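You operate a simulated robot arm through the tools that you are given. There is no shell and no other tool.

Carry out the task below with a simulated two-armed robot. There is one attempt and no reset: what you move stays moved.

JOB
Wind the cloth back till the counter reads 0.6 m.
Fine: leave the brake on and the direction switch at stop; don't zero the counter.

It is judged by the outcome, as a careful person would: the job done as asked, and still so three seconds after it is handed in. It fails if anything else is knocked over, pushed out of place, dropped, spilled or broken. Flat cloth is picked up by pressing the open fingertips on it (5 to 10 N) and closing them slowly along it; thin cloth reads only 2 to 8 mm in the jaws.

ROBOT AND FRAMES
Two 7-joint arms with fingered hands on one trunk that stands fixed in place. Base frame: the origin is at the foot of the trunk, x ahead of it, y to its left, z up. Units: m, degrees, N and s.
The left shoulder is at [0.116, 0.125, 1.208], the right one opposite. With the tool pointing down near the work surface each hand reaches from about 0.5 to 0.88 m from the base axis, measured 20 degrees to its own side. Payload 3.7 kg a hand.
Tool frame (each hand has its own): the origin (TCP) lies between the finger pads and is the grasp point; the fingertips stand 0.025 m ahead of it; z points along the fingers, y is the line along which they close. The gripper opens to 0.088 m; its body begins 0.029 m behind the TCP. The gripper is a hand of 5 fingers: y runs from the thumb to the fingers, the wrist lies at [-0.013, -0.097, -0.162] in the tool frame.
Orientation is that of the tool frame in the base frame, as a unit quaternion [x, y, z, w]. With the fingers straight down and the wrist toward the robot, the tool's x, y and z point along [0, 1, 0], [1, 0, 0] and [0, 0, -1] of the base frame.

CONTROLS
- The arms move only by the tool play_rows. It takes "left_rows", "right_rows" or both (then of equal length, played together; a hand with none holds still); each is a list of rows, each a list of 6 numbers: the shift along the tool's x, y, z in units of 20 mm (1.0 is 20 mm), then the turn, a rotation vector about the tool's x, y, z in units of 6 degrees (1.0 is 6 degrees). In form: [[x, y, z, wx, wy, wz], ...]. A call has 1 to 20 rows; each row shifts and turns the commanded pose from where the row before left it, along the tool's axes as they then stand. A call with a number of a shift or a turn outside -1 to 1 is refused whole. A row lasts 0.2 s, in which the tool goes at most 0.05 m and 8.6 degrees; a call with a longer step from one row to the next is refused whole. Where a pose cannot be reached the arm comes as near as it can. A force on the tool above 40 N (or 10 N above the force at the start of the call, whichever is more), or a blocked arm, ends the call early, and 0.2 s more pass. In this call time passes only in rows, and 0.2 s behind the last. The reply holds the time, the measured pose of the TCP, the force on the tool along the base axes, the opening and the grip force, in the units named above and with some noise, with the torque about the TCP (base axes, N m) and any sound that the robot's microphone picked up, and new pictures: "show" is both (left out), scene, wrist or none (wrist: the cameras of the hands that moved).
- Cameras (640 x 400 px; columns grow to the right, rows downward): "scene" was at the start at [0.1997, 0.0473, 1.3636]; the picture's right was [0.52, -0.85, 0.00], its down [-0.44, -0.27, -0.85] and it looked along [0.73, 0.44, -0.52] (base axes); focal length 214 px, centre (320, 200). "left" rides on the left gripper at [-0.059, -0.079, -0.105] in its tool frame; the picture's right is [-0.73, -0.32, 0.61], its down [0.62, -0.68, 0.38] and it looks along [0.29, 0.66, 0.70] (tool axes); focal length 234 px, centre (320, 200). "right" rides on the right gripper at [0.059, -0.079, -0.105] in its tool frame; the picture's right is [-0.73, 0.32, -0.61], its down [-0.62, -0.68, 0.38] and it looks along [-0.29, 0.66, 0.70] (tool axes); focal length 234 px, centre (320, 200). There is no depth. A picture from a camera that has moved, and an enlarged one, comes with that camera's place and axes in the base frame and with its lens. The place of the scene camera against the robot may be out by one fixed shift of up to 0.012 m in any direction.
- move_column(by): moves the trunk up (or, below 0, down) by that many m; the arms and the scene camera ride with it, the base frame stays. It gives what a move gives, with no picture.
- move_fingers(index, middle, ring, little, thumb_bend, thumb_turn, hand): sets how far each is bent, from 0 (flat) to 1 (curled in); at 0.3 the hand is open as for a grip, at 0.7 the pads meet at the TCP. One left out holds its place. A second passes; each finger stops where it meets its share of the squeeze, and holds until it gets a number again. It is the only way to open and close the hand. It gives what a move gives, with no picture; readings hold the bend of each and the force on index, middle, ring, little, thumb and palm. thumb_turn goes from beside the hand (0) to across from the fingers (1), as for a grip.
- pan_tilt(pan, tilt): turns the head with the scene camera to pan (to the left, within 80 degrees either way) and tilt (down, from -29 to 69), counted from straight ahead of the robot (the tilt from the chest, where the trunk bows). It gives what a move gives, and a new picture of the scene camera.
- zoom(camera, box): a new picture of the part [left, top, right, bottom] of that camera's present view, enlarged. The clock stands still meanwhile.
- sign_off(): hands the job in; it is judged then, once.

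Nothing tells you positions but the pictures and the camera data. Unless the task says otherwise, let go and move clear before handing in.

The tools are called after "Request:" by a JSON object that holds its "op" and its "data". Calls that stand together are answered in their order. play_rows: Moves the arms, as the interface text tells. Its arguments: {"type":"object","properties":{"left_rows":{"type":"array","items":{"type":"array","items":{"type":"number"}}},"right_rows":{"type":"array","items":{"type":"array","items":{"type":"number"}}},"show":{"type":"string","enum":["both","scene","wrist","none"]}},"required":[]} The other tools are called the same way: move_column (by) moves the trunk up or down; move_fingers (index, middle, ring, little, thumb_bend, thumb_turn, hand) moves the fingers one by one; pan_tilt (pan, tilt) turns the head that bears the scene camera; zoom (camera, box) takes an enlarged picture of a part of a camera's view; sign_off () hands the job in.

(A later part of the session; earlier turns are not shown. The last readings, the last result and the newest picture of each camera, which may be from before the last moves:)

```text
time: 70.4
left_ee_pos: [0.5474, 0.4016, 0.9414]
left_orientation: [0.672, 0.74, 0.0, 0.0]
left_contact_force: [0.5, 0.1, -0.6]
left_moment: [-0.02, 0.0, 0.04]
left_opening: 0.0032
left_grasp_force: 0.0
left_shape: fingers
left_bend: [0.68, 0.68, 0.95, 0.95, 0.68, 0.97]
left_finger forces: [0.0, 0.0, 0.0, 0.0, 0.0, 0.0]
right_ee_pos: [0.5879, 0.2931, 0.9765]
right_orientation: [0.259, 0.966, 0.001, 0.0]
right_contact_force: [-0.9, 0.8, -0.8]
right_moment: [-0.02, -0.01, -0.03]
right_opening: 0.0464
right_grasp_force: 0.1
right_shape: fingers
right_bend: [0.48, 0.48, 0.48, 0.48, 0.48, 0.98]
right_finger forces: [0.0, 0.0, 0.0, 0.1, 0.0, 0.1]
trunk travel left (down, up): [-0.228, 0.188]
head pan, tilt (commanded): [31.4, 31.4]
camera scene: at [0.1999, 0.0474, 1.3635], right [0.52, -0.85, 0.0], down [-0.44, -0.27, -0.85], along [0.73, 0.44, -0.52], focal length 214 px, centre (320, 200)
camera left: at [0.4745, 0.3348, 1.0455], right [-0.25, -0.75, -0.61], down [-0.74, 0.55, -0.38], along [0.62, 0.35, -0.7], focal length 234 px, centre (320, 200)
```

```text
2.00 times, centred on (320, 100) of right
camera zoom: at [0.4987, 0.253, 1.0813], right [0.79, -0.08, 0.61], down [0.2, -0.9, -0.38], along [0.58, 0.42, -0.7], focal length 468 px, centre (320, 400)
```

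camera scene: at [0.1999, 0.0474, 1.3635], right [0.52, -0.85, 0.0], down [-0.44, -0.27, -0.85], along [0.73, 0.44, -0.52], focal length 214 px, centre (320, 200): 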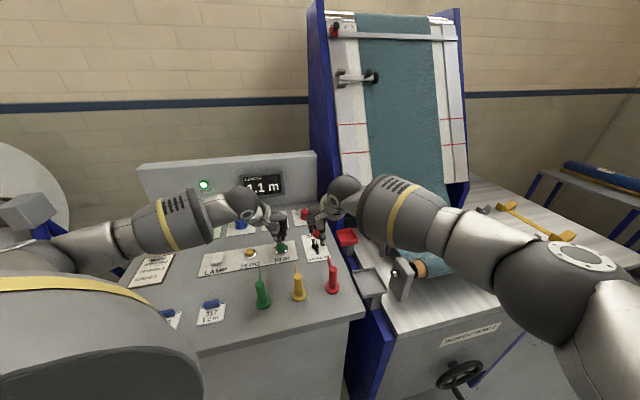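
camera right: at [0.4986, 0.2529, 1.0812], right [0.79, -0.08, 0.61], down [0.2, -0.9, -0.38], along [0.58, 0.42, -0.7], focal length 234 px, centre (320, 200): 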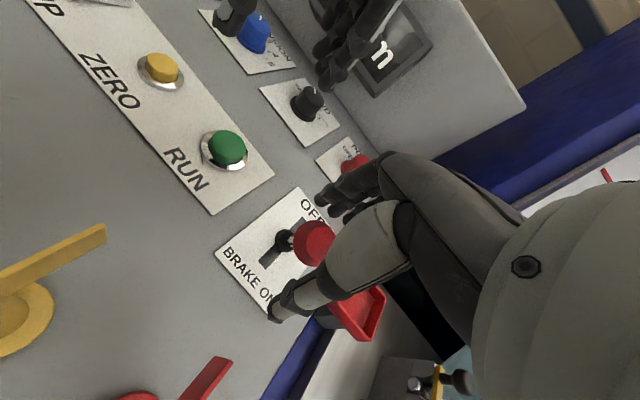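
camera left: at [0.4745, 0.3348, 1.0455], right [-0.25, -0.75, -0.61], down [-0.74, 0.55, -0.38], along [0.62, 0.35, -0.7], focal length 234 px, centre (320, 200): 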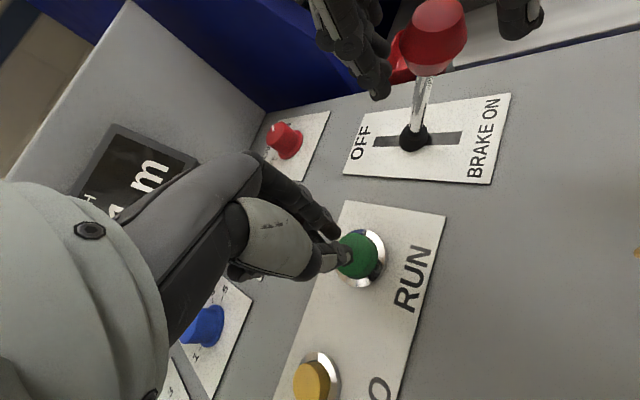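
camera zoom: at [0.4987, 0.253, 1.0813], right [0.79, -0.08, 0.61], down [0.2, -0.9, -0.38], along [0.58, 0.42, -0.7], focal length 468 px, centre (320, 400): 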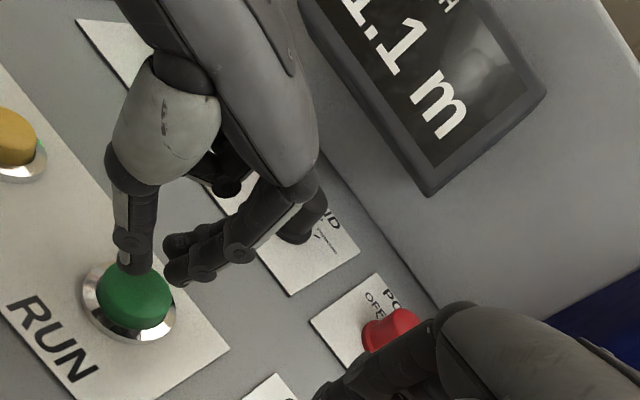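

The counter is readable in the scene view and both hands are in place. Now I'll push the brake lever toward OFF with the right hand, along the slot.

Request:
{"op": "play_rows", "data": {"right_rows": [[-0.18, 0.728, 0, 0, 0, 0], [-0.18, 0.728, 0, 0, 0, 0], [-0.18, 0.728, 0, 0, 0, 0], [-0.18, 0.728, 0, 0, 0, 0], [-0.18, 0.728, 0, 0, 0, 0]], "show": "both"}}

Request:
{"op": "zoom", "data": {"camera": "scene", "box": [200, 140, 360, 260]}}

Request:
{"op": "zoom", "data": {"camera": "right", "box": [200, 100, 440, 340]}}

```text
time: 71.6
left_ee_pos: [0.5485, 0.3995, 0.9417]
left_orientation: [0.672, 0.741, 0.001, 0.0]
left_contact_force: [-0.1, -0.7, -0.2]
left_moment: [0.01, -0.01, 0.01]
left_opening: 0.0029
left_grasp_force: 0.1
left_shape: fingers
left_bend: [0.68, 0.68, 0.95, 0.95, 0.68, 0.97]
left_finger forces: [0.0, 0.0, 0.0, 0.0, 0.1, 0.0]
right_ee_pos: [0.6032, 0.3076, 0.9772]
right_orientation: [0.259, 0.966, 0.0, 0.0]
right_contact_force: [-2.4, -2.9, 5.5]
right_moment: [-0.14, 0.09, 0.01]
right_opening: 0.0513
right_grasp_force: 2.4
right_shape: fingers
right_bend: [0.48, 0.48, 0.48, 0.48, 0.45, 0.97]
right_finger forces: [0.0, 0.0, 0.0, 0.0, 4.4, 0.1]
right hand out of reach, approached as far as the arm can: row 2, 3, 4, 5
trunk travel left (down, up): [-0.228, 0.188]
head pan, tilt (commanded): [31.4, 31.4]
camera scene: at [0.199, 0.0467, 1.3638], right [0.52, -0.85, 0.0], down [-0.44, -0.27, -0.85], along [0.73, 0.45, -0.52], focal length 214 px, centre (320, 200)
camera right: at [0.5133, 0.2689, 1.0819], right [0.79, -0.08, 0.61], down [0.2, -0.9, -0.38], along [0.58, 0.42, -0.7], focal length 234 px, centre (320, 200)
```

scene: 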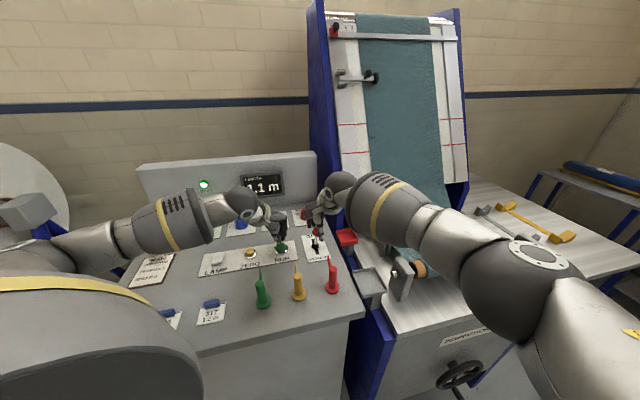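
right: 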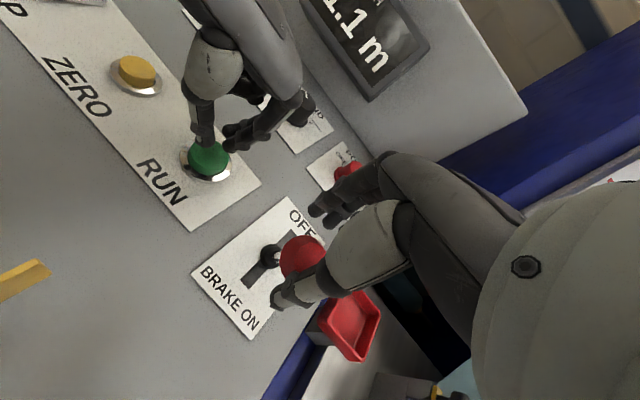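

```text
3.33 times, centred on (280, 200) of scene
camera zoom: at [0.199, 0.0467, 1.3638], right [0.52, -0.85, 0.0], down [-0.44, -0.27, -0.85], along [0.73, 0.45, -0.52], focal length 715 px, centre (453, 200)
```

zoom: 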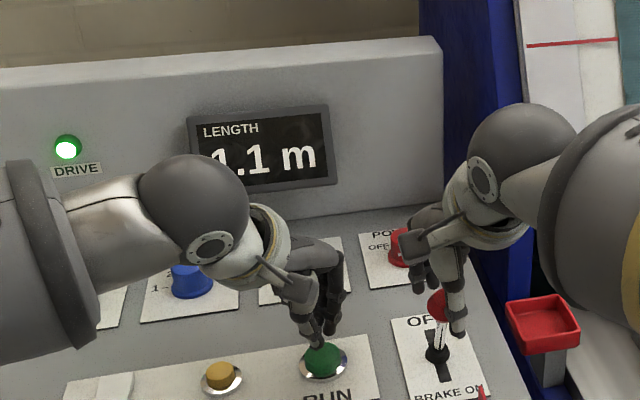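

```text
1.67 times, centred on (320, 220) of right
camera zoom: at [0.5133, 0.2689, 1.0819], right [0.79, -0.08, 0.61], down [0.2, -0.9, -0.38], along [0.58, 0.42, -0.7], focal length 390 px, centre (320, 167)
```

zoom: 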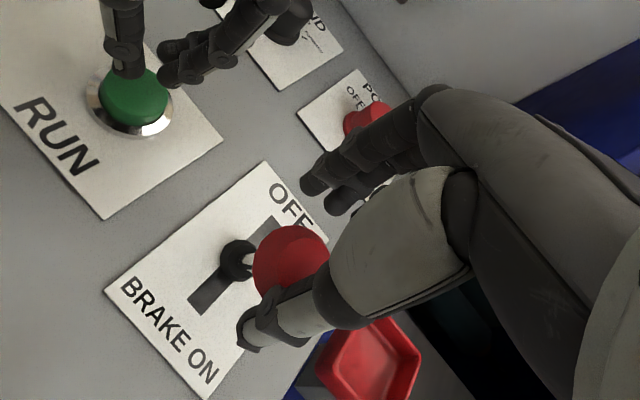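

The right arm has reached the limit of its range across the body, with the lever moved only slightly, so it can't work the brake. I'll withdraw it upward without dragging the lever and do everything with the left hand.

Request:
{"op": "play_rows", "data": {"right_rows": [[0.18, -0.728, 0, 0, 0, 0], [0.18, -0.728, 0, 0, 0, 0], [0.18, -0.728, 0, 0, 0, 0], [0.135, -0.55, 0, 0, 0, 0], [0, 0, -0.6, 0, 0, 0], [0, 0, -0.9, 0, 0, 0], [0, 0, -0.9, 0, 0, 0], [0, 0, -0.9, 0, 0, 0], [0, 0, -0.9, 0, 0, 0], [0, 0, -0.9, 0, 0, 0], [0, 0, -0.9, 0, 0, 0]], "show": "both"}}

Request:
{"op": "zoom", "data": {"camera": "right", "box": [150, 160, 330, 310]}}

```text
time: 74.0
left_ee_pos: [0.5475, 0.4009, 0.9423]
left_orientation: [0.672, 0.741, -0.001, 0.0]
left_contact_force: [-0.7, 0.2, -0.1]
left_moment: [0.0, -0.05, -0.01]
left_opening: 0.003
left_grasp_force: 0.2
left_shape: fingers
left_bend: [0.68, 0.68, 0.95, 0.95, 0.68, 0.97]
left_finger forces: [0.0, 0.1, 0.0, 0.1, 0.1, 0.0]
right_ee_pos: [0.5648, 0.2664, 1.0973]
right_orientation: [0.259, 0.966, -0.001, 0.0]
right_contact_force: [0.2, 0.5, -0.3]
right_moment: [-0.02, -0.01, 0.02]
right_opening: 0.0463
right_grasp_force: 0.0
right_shape: fingers
right_bend: [0.48, 0.48, 0.48, 0.48, 0.48, 0.98]
right_finger forces: [0.0, 0.0, 0.0, 0.0, 0.0, 0.0]
trunk travel left (down, up): [-0.228, 0.188]
head pan, tilt (commanded): [31.4, 31.4]
camera scene: at [0.1996, 0.0474, 1.3636], right [0.52, -0.85, 0.0], down [-0.44, -0.27, -0.85], along [0.73, 0.44, -0.52], focal length 214 px, centre (320, 200)
camera right: at [0.4745, 0.2286, 1.2018], right [0.79, -0.08, 0.61], down [0.2, -0.9, -0.38], along [0.58, 0.42, -0.7], focal length 234 px, centre (320, 200)
```

scene: 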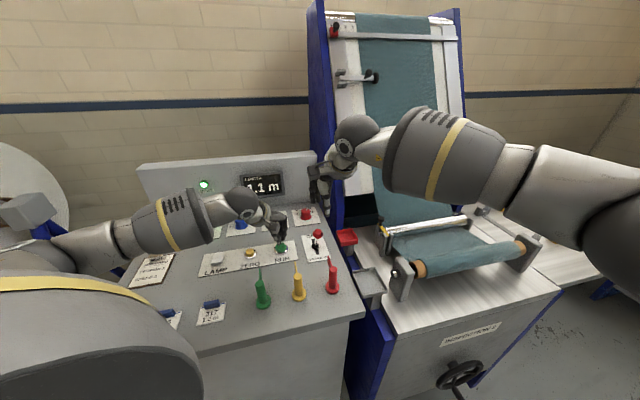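
right: 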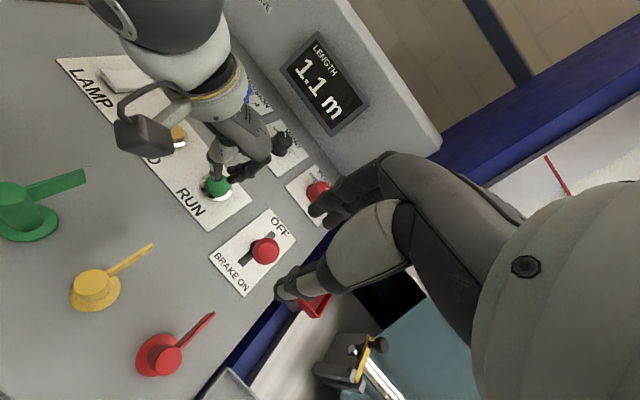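

```text
2.67 times, centred on (240, 235) of right
camera zoom: at [0.4745, 0.2286, 1.2018], right [0.79, -0.08, 0.61], down [0.2, -0.9, -0.38], along [0.58, 0.42, -0.7], focal length 624 px, centre (533, 107)
```

zoom: 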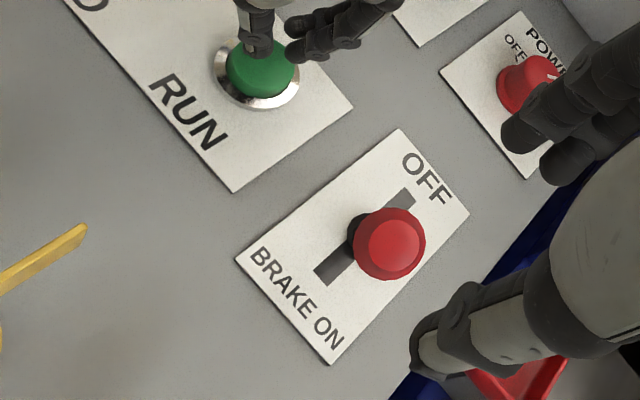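

The lever is still at BRAKE ON and the counter at 1.1 m. I'll park the right hand higher and to the right, where its camera can still watch the panel.

Request:
{"op": "play_rows", "data": {"right_rows": [[-0.425, -0.886, -0.715, 0, 0, 0], [-0.425, -0.886, -0.715, 0, 0, 0], [-0.425, -0.886, -0.715, 0, 0, 0], [-0.425, -0.886, -0.715, 0, 0, 0], [-0.425, -0.886, -0.715, 0, 0, 0], [-0.425, -0.886, -0.715, 0, 0, 0], [-0.425, -0.886, -0.715, 0, 0, 0], [-0.425, -0.886, -0.715, 0, 0, 0], [-0.425, -0.886, -0.715, 0, 0, 0], [-0.425, -0.886, -0.715, 0, 0, 0]], "left_rows": [[0, 0, -0.9, 0, 0, 0], [0, 0, -0.9, 0, 0, 0], [0, 0, -0.9, 0, 0, -1], [0, 0, -0.9, 0, 0, -1], [0, 0, -0.9, 0, 0, -1], [0, 0, -0.5, 0, 0, -1], [0, 0, 0, 0, 0, -1], [0, 0, 0, 0, 0, -1], [0, 0, 0, 0, 0, -0.7], [0, 0, 0, 0, 0, 0]], "show": "both"}}

Request:
{"op": "move_fingers", "data": {"hand": "left", "index": 0.46, "middle": 0.46, "ring": 0.46, "little": 0.46, "thumb_bend": 0.46}}

```text
time: 76.2
left_ee_pos: [0.5473, 0.4014, 1.0424]
left_orientation: [0.375, 0.927, 0.0, -0.001]
left_contact_force: [0.2, 0.1, 0.7]
left_moment: [0.0, -0.01, -0.03]
left_opening: 0.0029
left_grasp_force: 0.0
left_shape: fingers
left_bend: [0.68, 0.68, 0.95, 0.95, 0.68, 0.97]
left_finger forces: [0.0, 0.0, 0.0, 0.0, 0.0, 0.1]
right_ee_pos: [0.5492, 0.0702, 1.2401]
right_orientation: [0.26, 0.966, 0.001, 0.0]
right_contact_force: [-0.2, 0.0, -0.5]
right_moment: [0.02, 0.01, -0.02]
right_opening: 0.0462
right_grasp_force: 0.1
right_shape: fingers
right_bend: [0.48, 0.48, 0.48, 0.48, 0.48, 0.98]
right_finger forces: [0.0, 0.0, 0.1, 0.1, 0.0, 0.0]
trunk travel left (down, up): [-0.228, 0.188]
head pan, tilt (commanded): [31.4, 31.4]
camera scene: at [0.1994, 0.0469, 1.3637], right [0.52, -0.85, 0.0], down [-0.44, -0.27, -0.85], along [0.73, 0.44, -0.52], focal length 214 px, centre (320, 200)
camera right: at [0.4606, 0.0313, 1.3444], right [0.79, -0.08, 0.61], down [0.2, -0.9, -0.38], along [0.58, 0.42, -0.7], focal length 234 px, centre (320, 200)
camera left: at [0.5337, 0.3036, 1.1465], right [0.3, -0.74, -0.61], down [-0.92, -0.06, -0.38], along [0.25, 0.67, -0.7], focal length 234 px, centre (320, 200)
```

scene: 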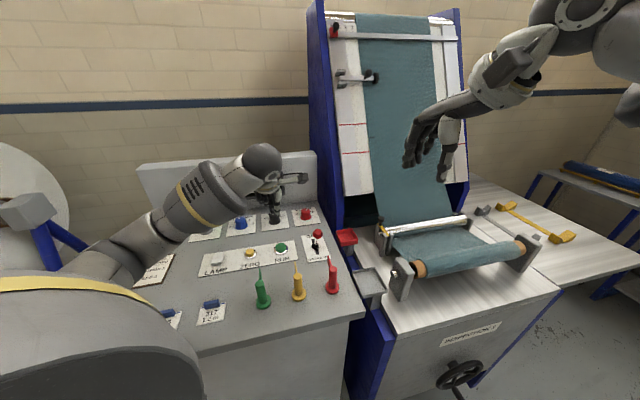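
right: 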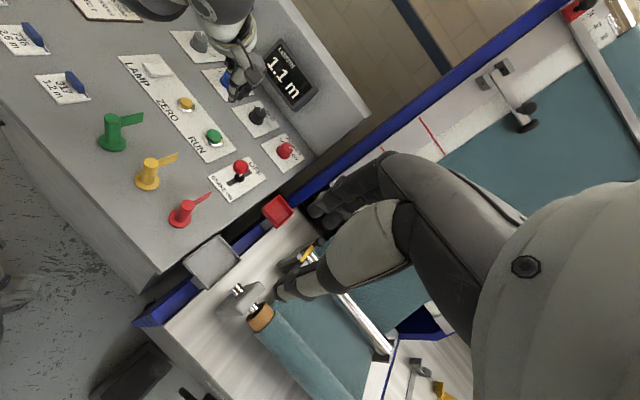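
left: 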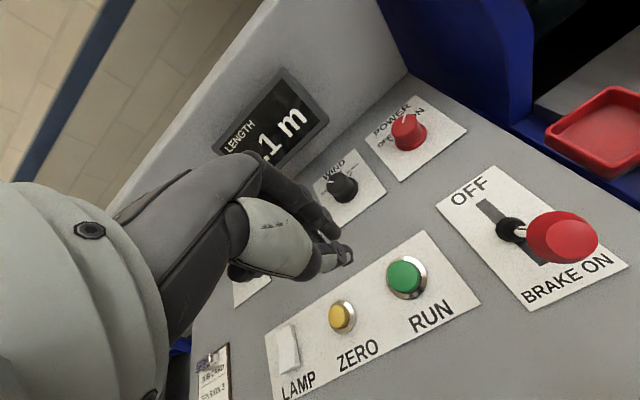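

```text
time: 77.2
left_ee_pos: [0.5473, 0.401, 1.0415]
left_orientation: [0.376, 0.926, -0.001, -0.002]
left_contact_force: [0.5, 0.5, -0.4]
left_moment: [0.0, 0.01, 0.04]
left_opening: 0.0496
left_grasp_force: 0.0
left_shape: fingers
left_bend: [0.46, 0.46, 0.46, 0.46, 0.46, 0.97]
left_finger forces: [0.0, 0.1, 0.1, 0.0, 0.0, 0.0]
right_ee_pos: [0.5516, 0.0706, 1.2407]
right_orientation: [0.26, 0.966, 0.0, 0.0]
right_contact_force: [-0.6, -0.6, -0.6]
right_moment: [-0.02, -0.01, -0.01]
right_opening: 0.0465
right_grasp_force: 0.1
right_shape: fingers
right_bend: [0.48, 0.48, 0.48, 0.48, 0.48, 0.98]
right_finger forces: [0.0, 0.0, 0.0, 0.0, 0.0, 0.1]
trunk travel left (down, up): [-0.228, 0.188]
head pan, tilt (commanded): [31.4, 31.4]
```

The left hand is now square to the panel, with its grip line along the lever slot and fingers 50 mm apart. I'll move it over the brake ball.

Request:
{"op": "play_rows", "data": {"left_rows": [[-0.878, -0.432, 0, 0, 0, 0], [-0.878, -0.432, 0, 0, 0, 0], [-0.878, -0.432, 0, 0, 0, 0], [-0.878, -0.432, 0, 0, 0, 0], [-0.878, -0.432, 0, 0, 0, 0], [-0.878, -0.432, 0, 0, 0, 0]], "show": "both"}}

Request:
{"op": "zoom", "data": {"camera": "left", "box": [220, 140, 460, 380]}}

Request:
{"op": "zoom", "data": {"camera": "scene", "box": [220, 140, 400, 280]}}

```text
time: 78.6
left_ee_pos: [0.5891, 0.2906, 1.0413]
left_orientation: [0.375, 0.927, 0.001, -0.001]
left_contact_force: [-0.4, 0.2, 0.3]
left_moment: [-0.01, -0.01, 0.05]
left_opening: 0.0501
left_grasp_force: 0.0
left_shape: fingers
left_bend: [0.46, 0.46, 0.46, 0.46, 0.46, 0.97]
left_finger forces: [0.1, 0.0, 0.0, 0.1, 0.0, 0.0]
right_ee_pos: [0.5512, 0.0702, 1.2396]
right_orientation: [0.259, 0.966, -0.001, 0.0]
right_contact_force: [0.5, 0.3, -0.2]
right_moment: [0.0, 0.0, 0.01]
right_opening: 0.0465
right_grasp_force: 0.1
right_shape: fingers
right_bend: [0.48, 0.48, 0.48, 0.48, 0.48, 0.98]
right_finger forces: [0.0, 0.0, 0.1, 0.0, 0.1, 0.1]
trunk travel left (down, up): [-0.228, 0.188]
head pan, tilt (commanded): [31.4, 31.4]
camera scene: at [0.1998, 0.0471, 1.3636], right [0.52, -0.85, 0.0], down [-0.44, -0.27, -0.85], along [0.73, 0.44, -0.52], focal length 214 px, centre (320, 200)
camera left: at [0.5745, 0.1928, 1.1457], right [0.3, -0.74, -0.61], down [-0.92, -0.05, -0.38], along [0.25, 0.67, -0.7], focal length 234 px, centre (320, 200)
```

scene: 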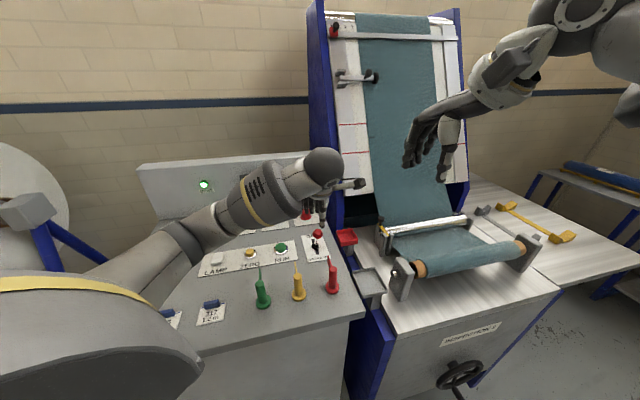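
left: 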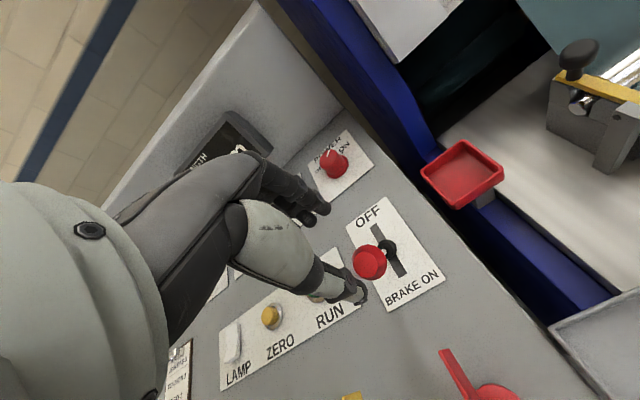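

```text
1.67 times, centred on (340, 260) of left
camera zoom: at [0.5745, 0.1928, 1.1457], right [0.3, -0.74, -0.61], down [-0.92, -0.05, -0.38], along [0.25, 0.67, -0.7], focal length 390 px, centre (287, 100)
```

zoom: 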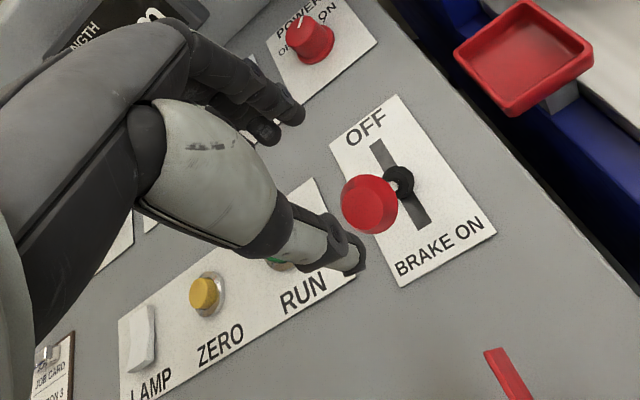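

```text
2.86 times, centred on (310, 210) of scene
camera zoom: at [0.1998, 0.0471, 1.3636], right [0.52, -0.85, 0.0], down [-0.44, -0.27, -0.85], along [0.73, 0.44, -0.52], focal length 613 px, centre (349, 171)
```

zoom: 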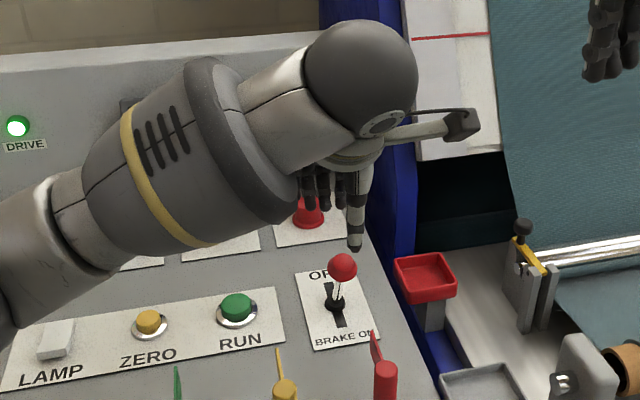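

The ball is exactly where I predicted it under the hand. I'll lower around it.

Request:
{"op": "play_rows", "data": {"left_rows": [[0, 0, 0.7, 0, 0, 0], [0, 0, 0.7, 0, 0, 0], [0, 0, 0.7, 0, 0, 0], [0, 0, 0.7, 0, 0, 0], [0, 0, 0.5, 0, 0, 0]], "show": "wrist"}}

Request:
{"op": "zoom", "data": {"camera": "left", "box": [220, 140, 460, 380]}}

Request:
{"op": "zoom", "data": {"camera": "right", "box": [120, 0, 330, 220]}}

```text
time: 79.8
left_ee_pos: [0.588, 0.2914, 0.9764]
left_orientation: [0.375, 0.927, 0.0, 0.0]
left_contact_force: [0.1, 0.3, 0.3]
left_moment: [-0.03, -0.01, 0.06]
left_opening: 0.0498
left_grasp_force: 0.1
left_shape: fingers
left_bend: [0.46, 0.46, 0.46, 0.46, 0.46, 0.97]
left_finger forces: [0.0, 0.1, 0.1, 0.1, 0.1, 0.0]
right_ee_pos: [0.5519, 0.0711, 1.24]
right_orientation: [0.259, 0.966, 0.0, 0.0]
right_contact_force: [0.6, -0.3, 0.9]
right_moment: [0.03, 0.03, 0.02]
right_opening: 0.0461
right_grasp_force: 0.1
right_shape: fingers
right_bend: [0.48, 0.48, 0.48, 0.48, 0.48, 0.98]
right_finger forces: [0.0, 0.1, 0.1, 0.0, 0.0, 0.0]
trunk travel left (down, up): [-0.228, 0.188]
head pan, tilt (commanded): [31.4, 31.4]
camera left: at [0.5741, 0.1941, 1.0802], right [0.3, -0.74, -0.61], down [-0.92, -0.05, -0.38], along [0.25, 0.67, -0.7], focal length 234 px, centre (320, 200)
```

left: 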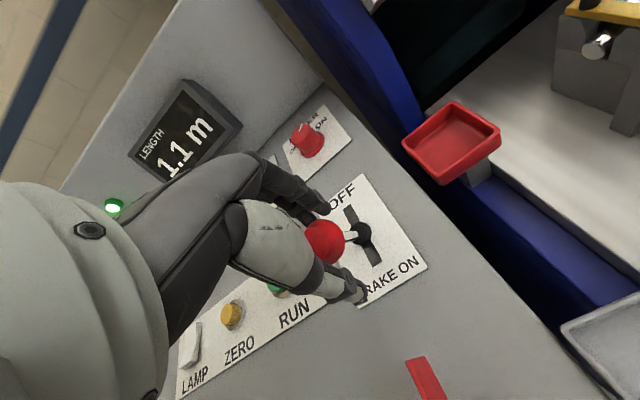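

```text
1.67 times, centred on (340, 260) of left
camera zoom: at [0.5741, 0.1941, 1.0802], right [0.3, -0.74, -0.61], down [-0.92, -0.05, -0.38], along [0.25, 0.67, -0.7], focal length 390 px, centre (287, 100)
```

zoom: 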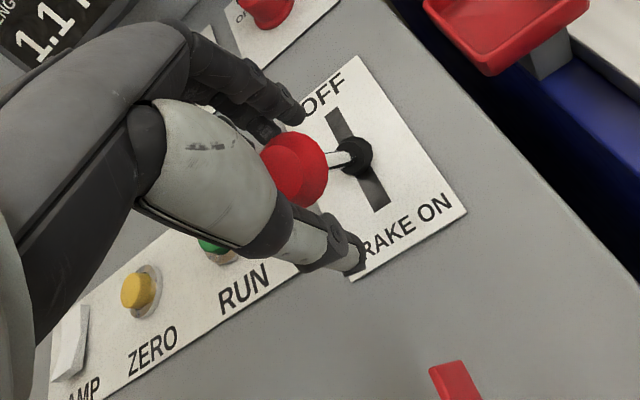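

```text
1.82 times, centred on (225, 110) of right
camera zoom: at [0.461, 0.0321, 1.344], right [0.79, -0.08, 0.61], down [0.2, -0.9, -0.38], along [0.58, 0.42, -0.7], focal length 426 px, centre (493, 364)
```

zoom: 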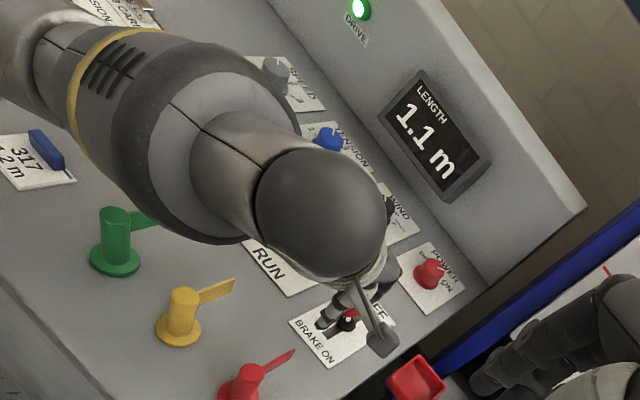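

The ball is caged and the counter is visible from both wrist cameras. I'll push the lever toward OFF.

Request:
{"op": "play_rows", "data": {"left_rows": [[0, 0.7, 0, 0, 0, 0], [0, 0.7, 0, 0, 0, 0], [0, 0.7, 0, 0, 0, 0], [0, 0.7, 0, 0, 0, 0], [0, 0.7, 0, 0, 0, 0]], "show": "wrist"}}

Request:
{"op": "zoom", "data": {"camera": "left", "box": [220, 140, 460, 380]}}

Request:
{"op": "zoom", "data": {"camera": "right", "box": [120, 0, 330, 220]}}

```text
time: 81.0
left_ee_pos: [0.636, 0.3417, 0.9735]
left_orientation: [0.377, 0.926, 0.0, -0.001]
left_contact_force: [-0.3, 0.3, -0.4]
left_moment: [0.03, 0.0, 0.03]
left_opening: 0.0505
left_grasp_force: 0.1
left_shape: fingers
left_bend: [0.46, 0.46, 0.46, 0.46, 0.46, 0.97]
left_finger forces: [0.0, 0.0, 0.0, 0.0, 0.0, 0.0]
right_ee_pos: [0.5512, 0.0716, 1.2398]
right_orientation: [0.258, 0.966, 0.001, 0.0]
right_contact_force: [1.1, -0.7, 0.4]
right_moment: [0.03, -0.03, -0.03]
right_opening: 0.0466
right_grasp_force: 0.0
right_shape: fingers
right_bend: [0.48, 0.48, 0.48, 0.48, 0.48, 0.98]
right_finger forces: [0.0, 0.0, 0.0, 0.1, 0.0, 0.0]
trunk travel left (down, up): [-0.228, 0.188]
head pan, tilt (commanded): [31.4, 31.4]
camera left: at [0.6221, 0.2445, 1.0786], right [0.29, -0.74, -0.61], down [-0.92, -0.05, -0.38], along [0.25, 0.67, -0.7], focal length 234 px, centre (320, 200)
```

left: 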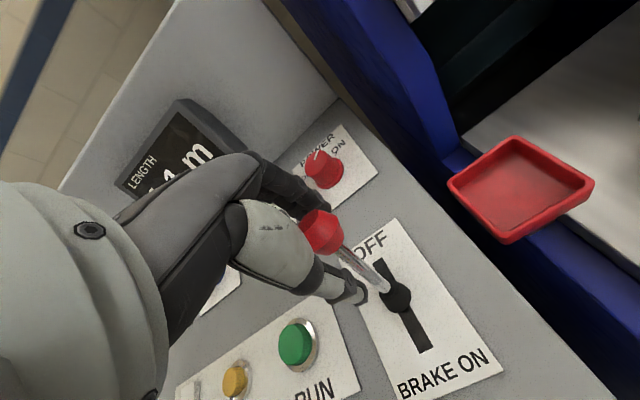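

```text
1.67 times, centred on (340, 260) of left
camera zoom: at [0.6221, 0.2445, 1.0786], right [0.29, -0.74, -0.61], down [-0.92, -0.05, -0.38], along [0.25, 0.67, -0.7], focal length 390 px, centre (287, 100)
```

zoom: 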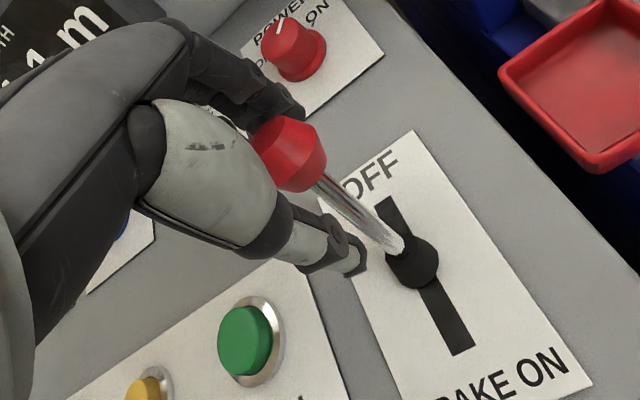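

```text
1.82 times, centred on (225, 110) of right
camera zoom: at [0.4614, 0.0322, 1.3437], right [0.79, -0.08, 0.61], down [0.2, -0.9, -0.38], along [0.58, 0.42, -0.7], focal length 426 px, centre (493, 364)
```

zoom: 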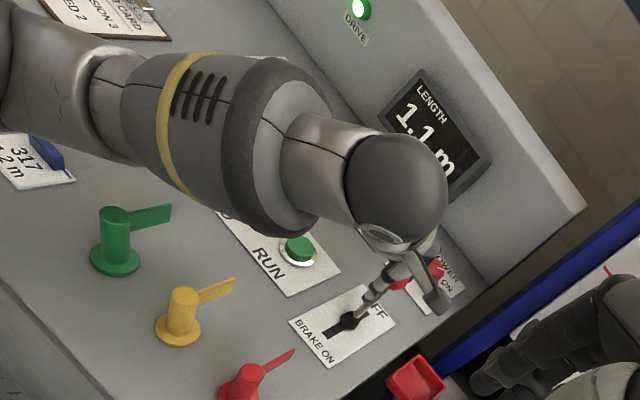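

The lever has swung over to the OFF side with no residual force. I'll give a small extra push to confirm it is at its end stop.

Request:
{"op": "play_rows", "data": {"left_rows": [[0, 0.4, 0, 0, 0, 0], [0, 0.4, 0, 0, 0, 0]], "show": "wrist"}}

Request:
{"op": "zoom", "data": {"camera": "left", "box": [120, 60, 460, 380]}}

```text
time: 81.6
left_ee_pos: [0.6466, 0.3516, 0.9754]
left_orientation: [0.377, 0.926, -0.001, -0.001]
left_contact_force: [-0.1, 0.4, -1.1]
left_moment: [0.01, -0.01, 0.01]
left_opening: 0.0503
left_grasp_force: 0.0
left_shape: fingers
left_bend: [0.46, 0.46, 0.46, 0.46, 0.46, 0.97]
left_finger forces: [0.1, 0.1, 0.0, 0.0, 0.0, 0.0]
right_ee_pos: [0.5518, 0.0706, 1.24]
right_orientation: [0.258, 0.966, 0.0, 0.0]
right_contact_force: [0.4, -0.3, -0.3]
right_moment: [-0.02, 0.01, 0.0]
right_opening: 0.0463
right_grasp_force: 0.2
right_shape: fingers
right_bend: [0.48, 0.48, 0.48, 0.48, 0.48, 0.98]
right_finger forces: [0.0, 0.0, 0.0, 0.0, 0.0, 0.1]
trunk travel left (down, up): [-0.228, 0.188]
head pan, tilt (commanded): [31.4, 31.4]
camera left: at [0.6332, 0.2554, 1.0792], right [0.3, -0.74, -0.61], down [-0.92, -0.05, -0.38], along [0.25, 0.67, -0.7], focal length 234 px, centre (320, 200)
```

left: 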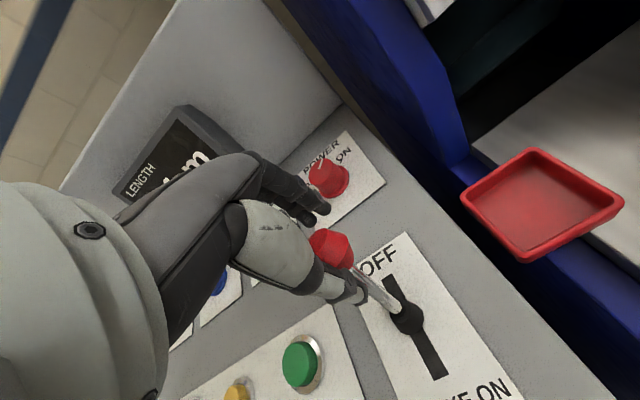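

```text
1.25 times, centred on (290, 220) of left
camera zoom: at [0.6332, 0.2554, 1.0792], right [0.3, -0.74, -0.61], down [-0.92, -0.05, -0.38], along [0.25, 0.67, -0.7], focal length 293 px, centre (358, 175)
```

zoom: 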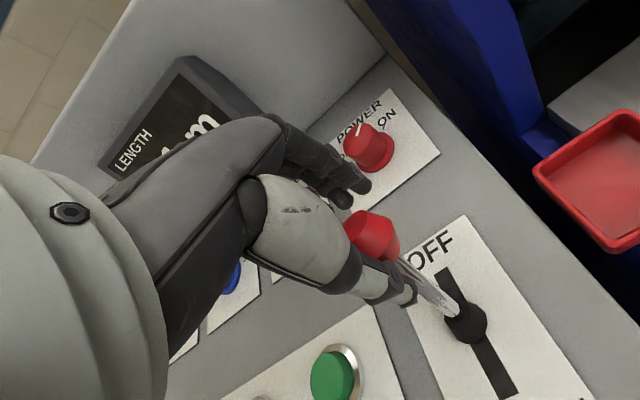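

The lever stays put at OFF while the hand has play around it. I'll slide the hand sideways off the ball, to the left, so the thumb comes over RUN, and look again.

Request:
{"op": "play_rows", "data": {"left_rows": [[0, -0.2, 0, 0, 0, 0], [0.9, 0, 0, 0, 0, 0], [1, 0, 0, 0, 0, 0], [1, 0, 0, 0, 0, 0], [1, 0, 0, 0, 0, 0], [1, 0.2, 0, 0, 0, 0]], "show": "wrist"}}

Request:
{"op": "zoom", "data": {"camera": "left", "box": [240, 200, 480, 400]}}

Request:
{"op": "zoom", "data": {"camera": "right", "box": [120, 0, 330, 220]}}

Request:
{"op": "zoom", "data": {"camera": "scene", "box": [180, 140, 360, 280]}}

```text
time: 83.0
left_ee_pos: [0.5761, 0.4225, 0.9745]
left_orientation: [0.377, 0.926, 0.0, -0.001]
left_contact_force: [-0.5, -0.6, 0.6]
left_moment: [0.0, -0.01, 0.0]
left_opening: 0.0505
left_grasp_force: 0.0
left_shape: fingers
left_bend: [0.46, 0.46, 0.46, 0.46, 0.46, 0.97]
left_finger forces: [0.1, 0.0, 0.0, 0.1, 0.0, 0.1]
right_ee_pos: [0.5513, 0.0707, 1.2387]
right_orientation: [0.259, 0.966, 0.0, -0.001]
right_contact_force: [-0.1, 0.0, -0.1]
right_moment: [0.02, 0.0, 0.03]
right_opening: 0.0466
right_grasp_force: 0.0
right_shape: fingers
right_bend: [0.48, 0.48, 0.48, 0.48, 0.48, 0.98]
right_finger forces: [0.1, 0.0, 0.0, 0.0, 0.1, 0.0]
trunk travel left (down, up): [-0.228, 0.188]
head pan, tilt (commanded): [31.4, 31.4]
camera left: at [0.5622, 0.3247, 1.0801], right [0.29, -0.74, -0.61], down [-0.92, -0.05, -0.38], along [0.25, 0.67, -0.7], focal length 234 px, centre (320, 200)
```

left: 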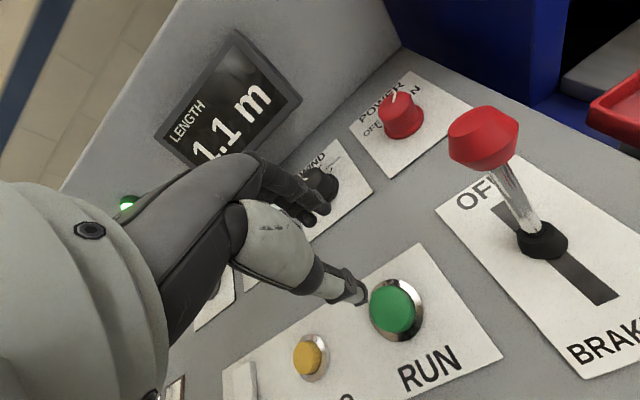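

```text
2.00 times, centred on (360, 300) of left
camera zoom: at [0.5622, 0.3247, 1.0801], right [0.29, -0.74, -0.61], down [-0.92, -0.05, -0.38], along [0.25, 0.67, -0.7], focal length 468 px, centre (240, 0)
```

zoom: 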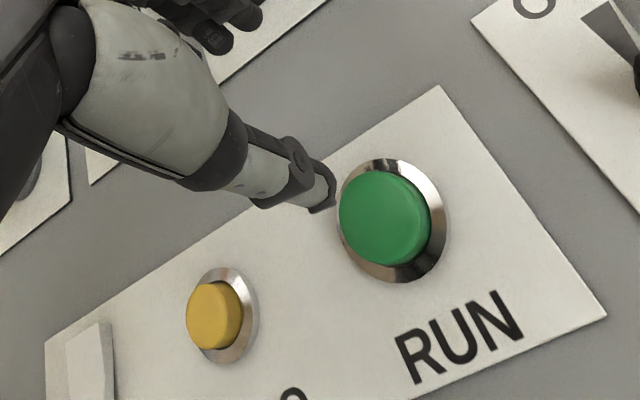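

```text
1.82 times, centred on (225, 110) of right
camera zoom: at [0.4607, 0.0322, 1.3441], right [0.79, -0.08, 0.61], down [0.2, -0.9, -0.38], along [0.58, 0.42, -0.7], focal length 426 px, centre (493, 364)
```

zoom: 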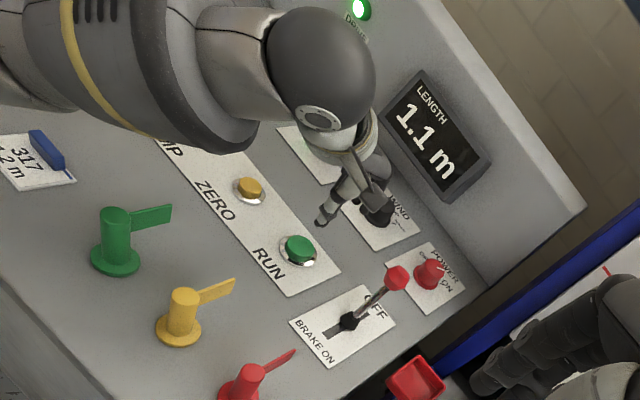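

```text
2.86 times, centred on (270, 210) of scene
camera zoom: at [0.1995, 0.0475, 1.3637], right [0.52, -0.85, 0.0], down [-0.44, -0.27, -0.85], along [0.73, 0.44, -0.52], focal length 613 px, centre (463, 171)
```

zoom: 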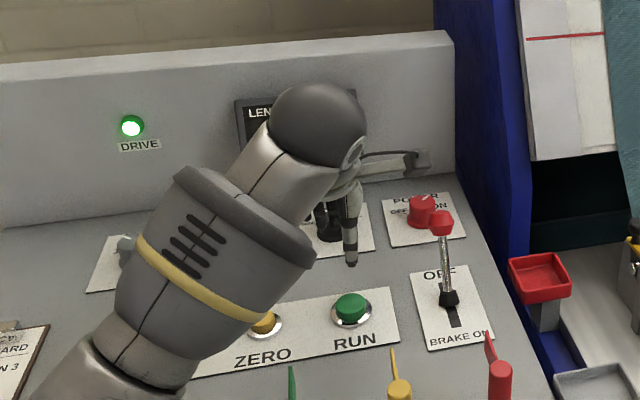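

The lever is clearly at OFF, and the thumb tip is directly above RUN by both the camera and my geometry. I'll lower it to just above the button first.

Request:
{"op": "play_rows", "data": {"left_rows": [[0, 0, 0.8, 0, 0, 0], [0, 0, 0.8, 0, 0, 0], [0, 0, 0.4, 0, 0, 0]], "show": "wrist"}}

Request:
{"op": "zoom", "data": {"camera": "left", "box": [240, 200, 480, 400]}}

Request:
{"op": "zoom", "data": {"camera": "right", "box": [200, 20, 320, 160]}}

```text
time: 83.8
left_ee_pos: [0.5751, 0.4206, 0.9347]
left_orientation: [0.376, 0.927, 0.0, 0.0]
left_contact_force: [0.2, 0.4, 0.2]
left_moment: [0.0, -0.02, -0.01]
left_opening: 0.0504
left_grasp_force: 0.0
left_shape: fingers
left_bend: [0.46, 0.46, 0.46, 0.46, 0.46, 0.97]
left_finger forces: [0.1, 0.0, 0.0, 0.1, 0.0, 0.0]
right_ee_pos: [0.5504, 0.0698, 1.24]
right_orientation: [0.259, 0.966, -0.001, 0.0]
right_contact_force: [0.7, 0.1, -0.3]
right_moment: [0.01, 0.02, 0.0]
right_opening: 0.0463
right_grasp_force: 0.1
right_shape: fingers
right_bend: [0.48, 0.48, 0.48, 0.48, 0.48, 0.98]
right_finger forces: [0.1, 0.0, 0.1, 0.1, 0.1, 0.0]
trunk travel left (down, up): [-0.228, 0.188]
head pan, tilt (commanded): [31.4, 31.4]
camera left: at [0.5621, 0.3235, 1.0399], right [0.29, -0.74, -0.61], down [-0.92, -0.05, -0.38], along [0.25, 0.67, -0.7], focal length 234 px, centre (320, 200)
```

left: 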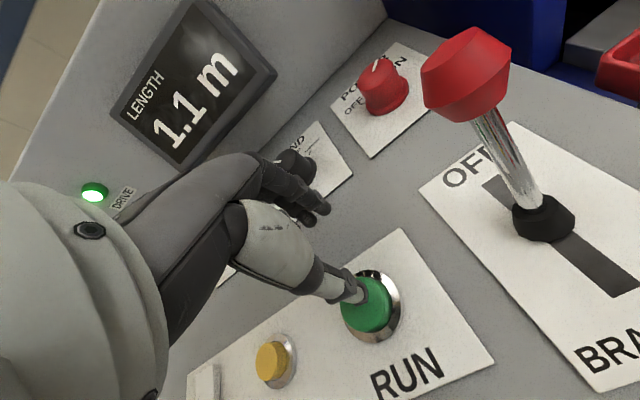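

```text
2.00 times, centred on (360, 300) of left
camera zoom: at [0.5621, 0.3235, 1.0399], right [0.29, -0.74, -0.61], down [-0.92, -0.05, -0.38], along [0.25, 0.67, -0.7], focal length 468 px, centre (240, 0)
```

zoom: 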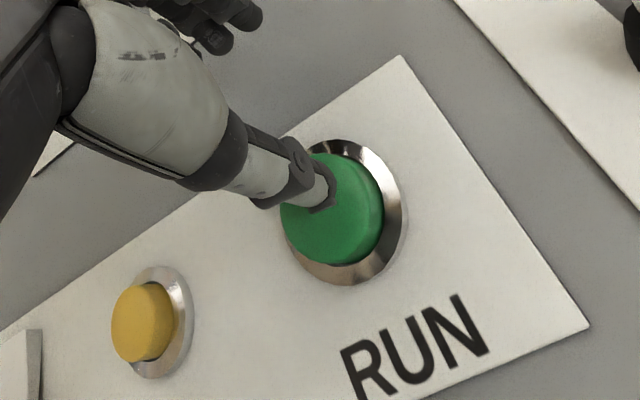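

```text
2.86 times, centred on (260, 90) of right
camera zoom: at [0.461, 0.032, 1.344], right [0.79, -0.08, 0.61], down [0.2, -0.9, -0.38], along [0.58, 0.42, -0.7], focal length 669 px, centre (491, 514)
```

zoom: 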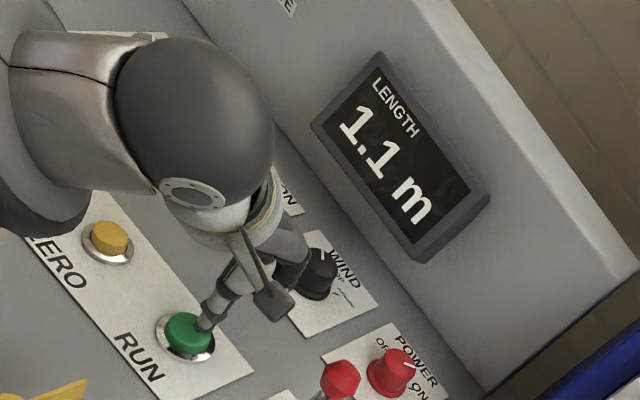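

The thumb is about 1 cm above RUN. The counter (1.1 m), the lever (OFF) and WIND (BACK) are all in view. I'll press the button briefly and read the counter.

Request:
{"op": "play_rows", "data": {"left_rows": [[0, 0, 0.5, 0, 0, 0], [0, 0, 0.3, 0, 0, 0]], "show": "both"}}

Request:
{"op": "zoom", "data": {"camera": "left", "box": [80, 0, 320, 200]}}

Request:
{"op": "zoom", "data": {"camera": "left", "box": [240, 200, 480, 400]}}

```text
time: 84.4
left_ee_pos: [0.5765, 0.4212, 0.9207]
left_orientation: [0.376, 0.927, 0.001, -0.001]
left_contact_force: [-0.5, 0.3, 3.3]
left_moment: [-0.08, 0.05, 0.0]
left_opening: 0.0509
left_grasp_force: 1.7
left_shape: fingers
left_bend: [0.46, 0.46, 0.46, 0.46, 0.45, 0.98]
left_finger forces: [0.0, 0.0, 0.0, 0.0, 3.0, 0.0]
right_ee_pos: [0.5504, 0.0702, 1.2398]
right_orientation: [0.259, 0.966, 0.001, 0.0]
right_contact_force: [-0.1, 0.3, 0.0]
right_moment: [-0.02, 0.01, 0.03]
right_opening: 0.0465
right_grasp_force: 0.1
right_shape: fingers
right_bend: [0.48, 0.48, 0.48, 0.48, 0.48, 0.98]
right_finger forces: [0.0, 0.1, 0.1, 0.0, 0.0, 0.0]
trunk travel left (down, up): [-0.228, 0.188]
head pan, tilt (commanded): [31.4, 31.4]
heard: click
camera scene: at [0.1993, 0.0471, 1.3638], right [0.52, -0.85, 0.0], down [-0.44, -0.27, -0.85], along [0.73, 0.44, -0.52], focal length 214 px, centre (320, 200)
camera left: at [0.5624, 0.3238, 1.0245], right [0.3, -0.74, -0.61], down [-0.92, -0.05, -0.38], along [0.25, 0.67, -0.69], focal length 234 px, centre (320, 200)
```

scene: 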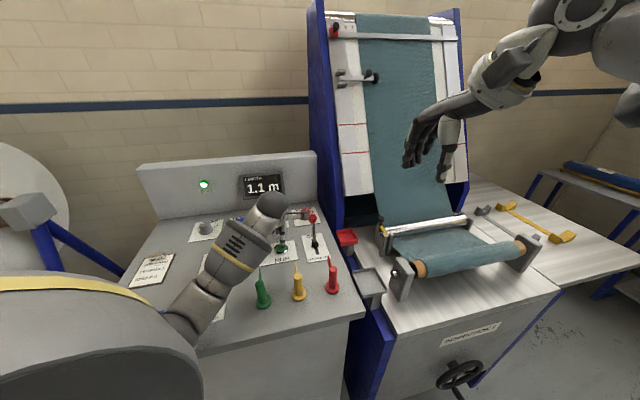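
left: 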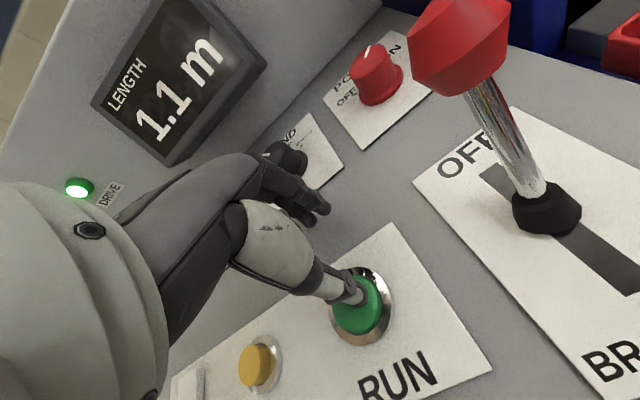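

```text
2.00 times, centred on (200, 100) of left
camera zoom: at [0.5624, 0.3238, 1.0245], right [0.3, -0.74, -0.61], down [-0.92, -0.05, -0.38], along [0.25, 0.67, -0.69], focal length 468 px, centre (560, 400)
```

zoom: 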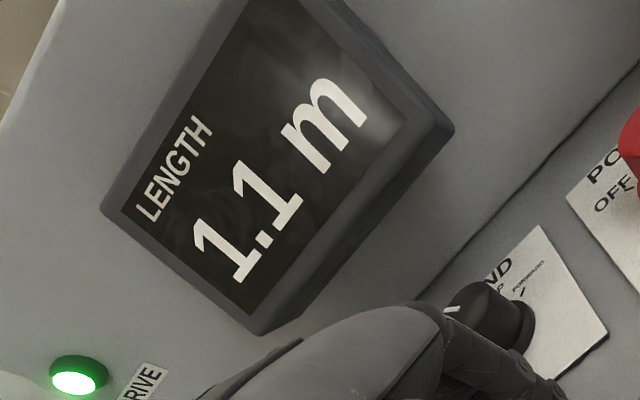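

```text
2.00 times, centred on (360, 300) of left
camera zoom: at [0.5624, 0.3238, 1.0245], right [0.3, -0.74, -0.61], down [-0.92, -0.05, -0.38], along [0.25, 0.67, -0.69], focal length 468 px, centre (240, 0)
```

zoom: 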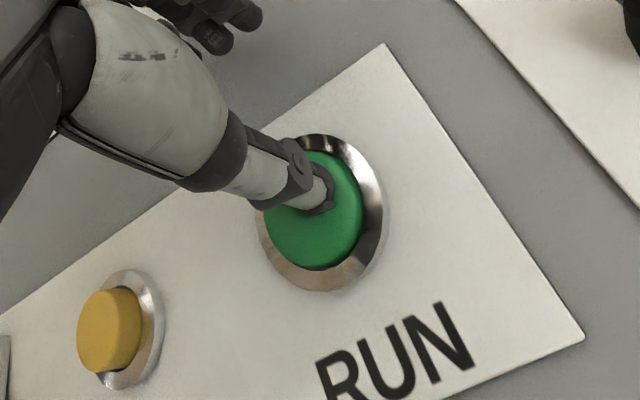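

I heard a click from the button at 3 N. I'll hold it a moment longer to see whether the counter moves.

Request:
{"op": "play_rows", "data": {"left_rows": [[0, 0, 0, 0, 0, 0]], "show": "wrist"}}

```text
time: 84.8
left_ee_pos: [0.5763, 0.4211, 0.9197]
left_orientation: [0.376, 0.927, 0.0, 0.0]
left_contact_force: [0.4, 0.0, 3.9]
left_moment: [-0.1, 0.06, -0.03]
left_opening: 0.0508
left_grasp_force: 1.5
left_shape: fingers
left_bend: [0.46, 0.46, 0.46, 0.46, 0.46, 0.98]
left_finger forces: [0.1, 0.0, 0.0, 0.1, 3.3, 0.0]
right_ee_pos: [0.5503, 0.0701, 1.2404]
right_orientation: [0.258, 0.966, 0.001, 0.0]
right_contact_force: [0.1, 0.4, -0.4]
right_moment: [0.01, -0.01, 0.02]
right_opening: 0.0466
right_grasp_force: 0.0
right_shape: fingers
right_bend: [0.48, 0.48, 0.48, 0.48, 0.48, 0.98]
right_finger forces: [0.1, 0.1, 0.0, 0.0, 0.0, 0.1]
trunk travel left (down, up): [-0.228, 0.188]
head pan, tilt (commanded): [31.4, 31.4]
camera left: at [0.5625, 0.3237, 1.024], right [0.3, -0.74, -0.61], down [-0.92, -0.05, -0.38], along [0.25, 0.67, -0.7], focal length 234 px, centre (320, 200)
```

left: 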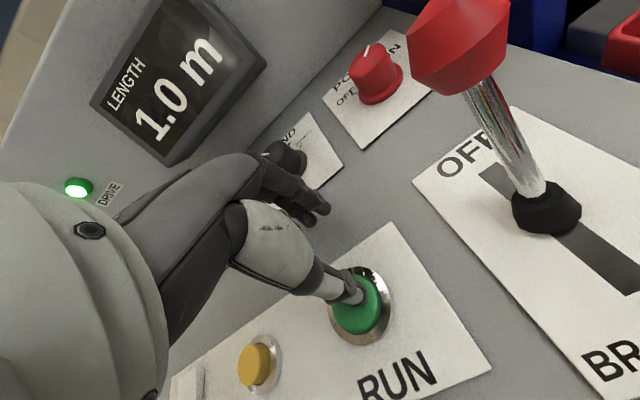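

It's running back and now shows 1.0 m. I'll lift the thumb to see whether it stops on release.

Request:
{"op": "play_rows", "data": {"left_rows": [[0, 0, -0.9, 0, 0, 0]], "show": "wrist"}}

```text
time: 85.2
left_ee_pos: [0.5766, 0.4213, 0.9375]
left_orientation: [0.377, 0.926, -0.001, -0.001]
left_contact_force: [0.3, 0.0, 0.0]
left_moment: [-0.02, 0.0, 0.03]
left_opening: 0.0505
left_grasp_force: 0.2
left_shape: fingers
left_bend: [0.46, 0.46, 0.46, 0.46, 0.46, 0.98]
left_finger forces: [0.1, 0.1, 0.1, 0.0, 0.0, 0.1]
right_ee_pos: [0.5496, 0.0705, 1.2402]
right_orientation: [0.259, 0.966, 0.0, 0.0]
right_contact_force: [0.0, -0.7, 0.0]
right_moment: [0.0, 0.03, 0.02]
right_opening: 0.0465
right_grasp_force: 0.0
right_shape: fingers
right_bend: [0.48, 0.48, 0.48, 0.48, 0.48, 0.98]
right_finger forces: [0.1, 0.1, 0.0, 0.0, 0.0, 0.0]
trunk travel left (down, up): [-0.228, 0.188]
head pan, tilt (commanded): [31.4, 31.4]
camera left: at [0.5624, 0.3232, 1.0413], right [0.29, -0.74, -0.61], down [-0.92, -0.05, -0.38], along [0.25, 0.67, -0.7], focal length 234 px, centre (320, 200)
```

left: 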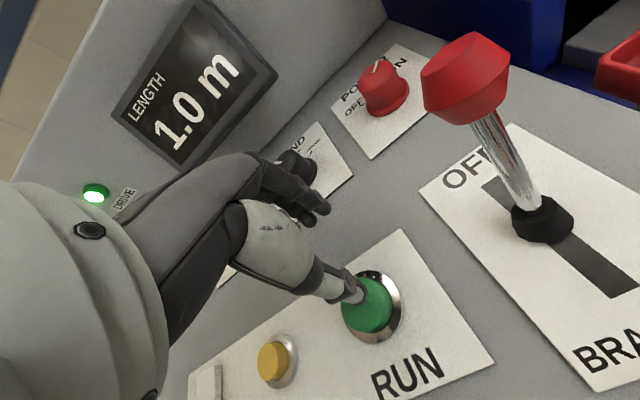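

The button is released and the counter shows 1.0 m. I'll wait a short moment to see whether it holds or keeps running.

Request:
{"op": "play_rows", "data": {"left_rows": [[0, 0, 0, 0, 0, 0]], "show": "wrist"}}

```text
time: 85.6
left_ee_pos: [0.5769, 0.4204, 0.9368]
left_orientation: [0.376, 0.927, 0.001, -0.001]
left_contact_force: [0.8, -0.8, 0.0]
left_moment: [0.0, -0.02, 0.0]
left_opening: 0.0504
left_grasp_force: 0.0
left_shape: fingers
left_bend: [0.46, 0.46, 0.46, 0.46, 0.46, 0.98]
left_finger forces: [0.1, 0.1, 0.0, 0.0, 0.0, 0.1]
right_ee_pos: [0.5499, 0.0706, 1.2388]
right_orientation: [0.259, 0.966, 0.001, 0.0]
right_contact_force: [0.5, -0.3, -0.1]
right_moment: [-0.02, -0.01, 0.0]
right_opening: 0.0465
right_grasp_force: 0.0
right_shape: fingers
right_bend: [0.48, 0.48, 0.48, 0.48, 0.48, 0.98]
right_finger forces: [0.0, 0.1, 0.0, 0.0, 0.1, 0.0]
trunk travel left (down, up): [-0.228, 0.188]
head pan, tilt (commanded): [31.4, 31.4]
camera left: at [0.5625, 0.3234, 1.0418], right [0.29, -0.74, -0.61], down [-0.92, -0.05, -0.38], along [0.25, 0.67, -0.7], focal length 234 px, centre (320, 200)
```

left: 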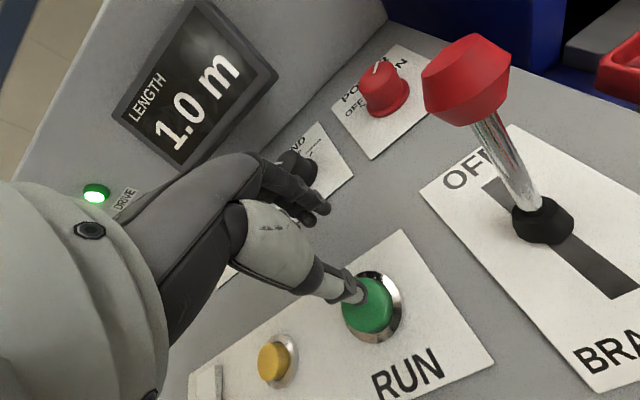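

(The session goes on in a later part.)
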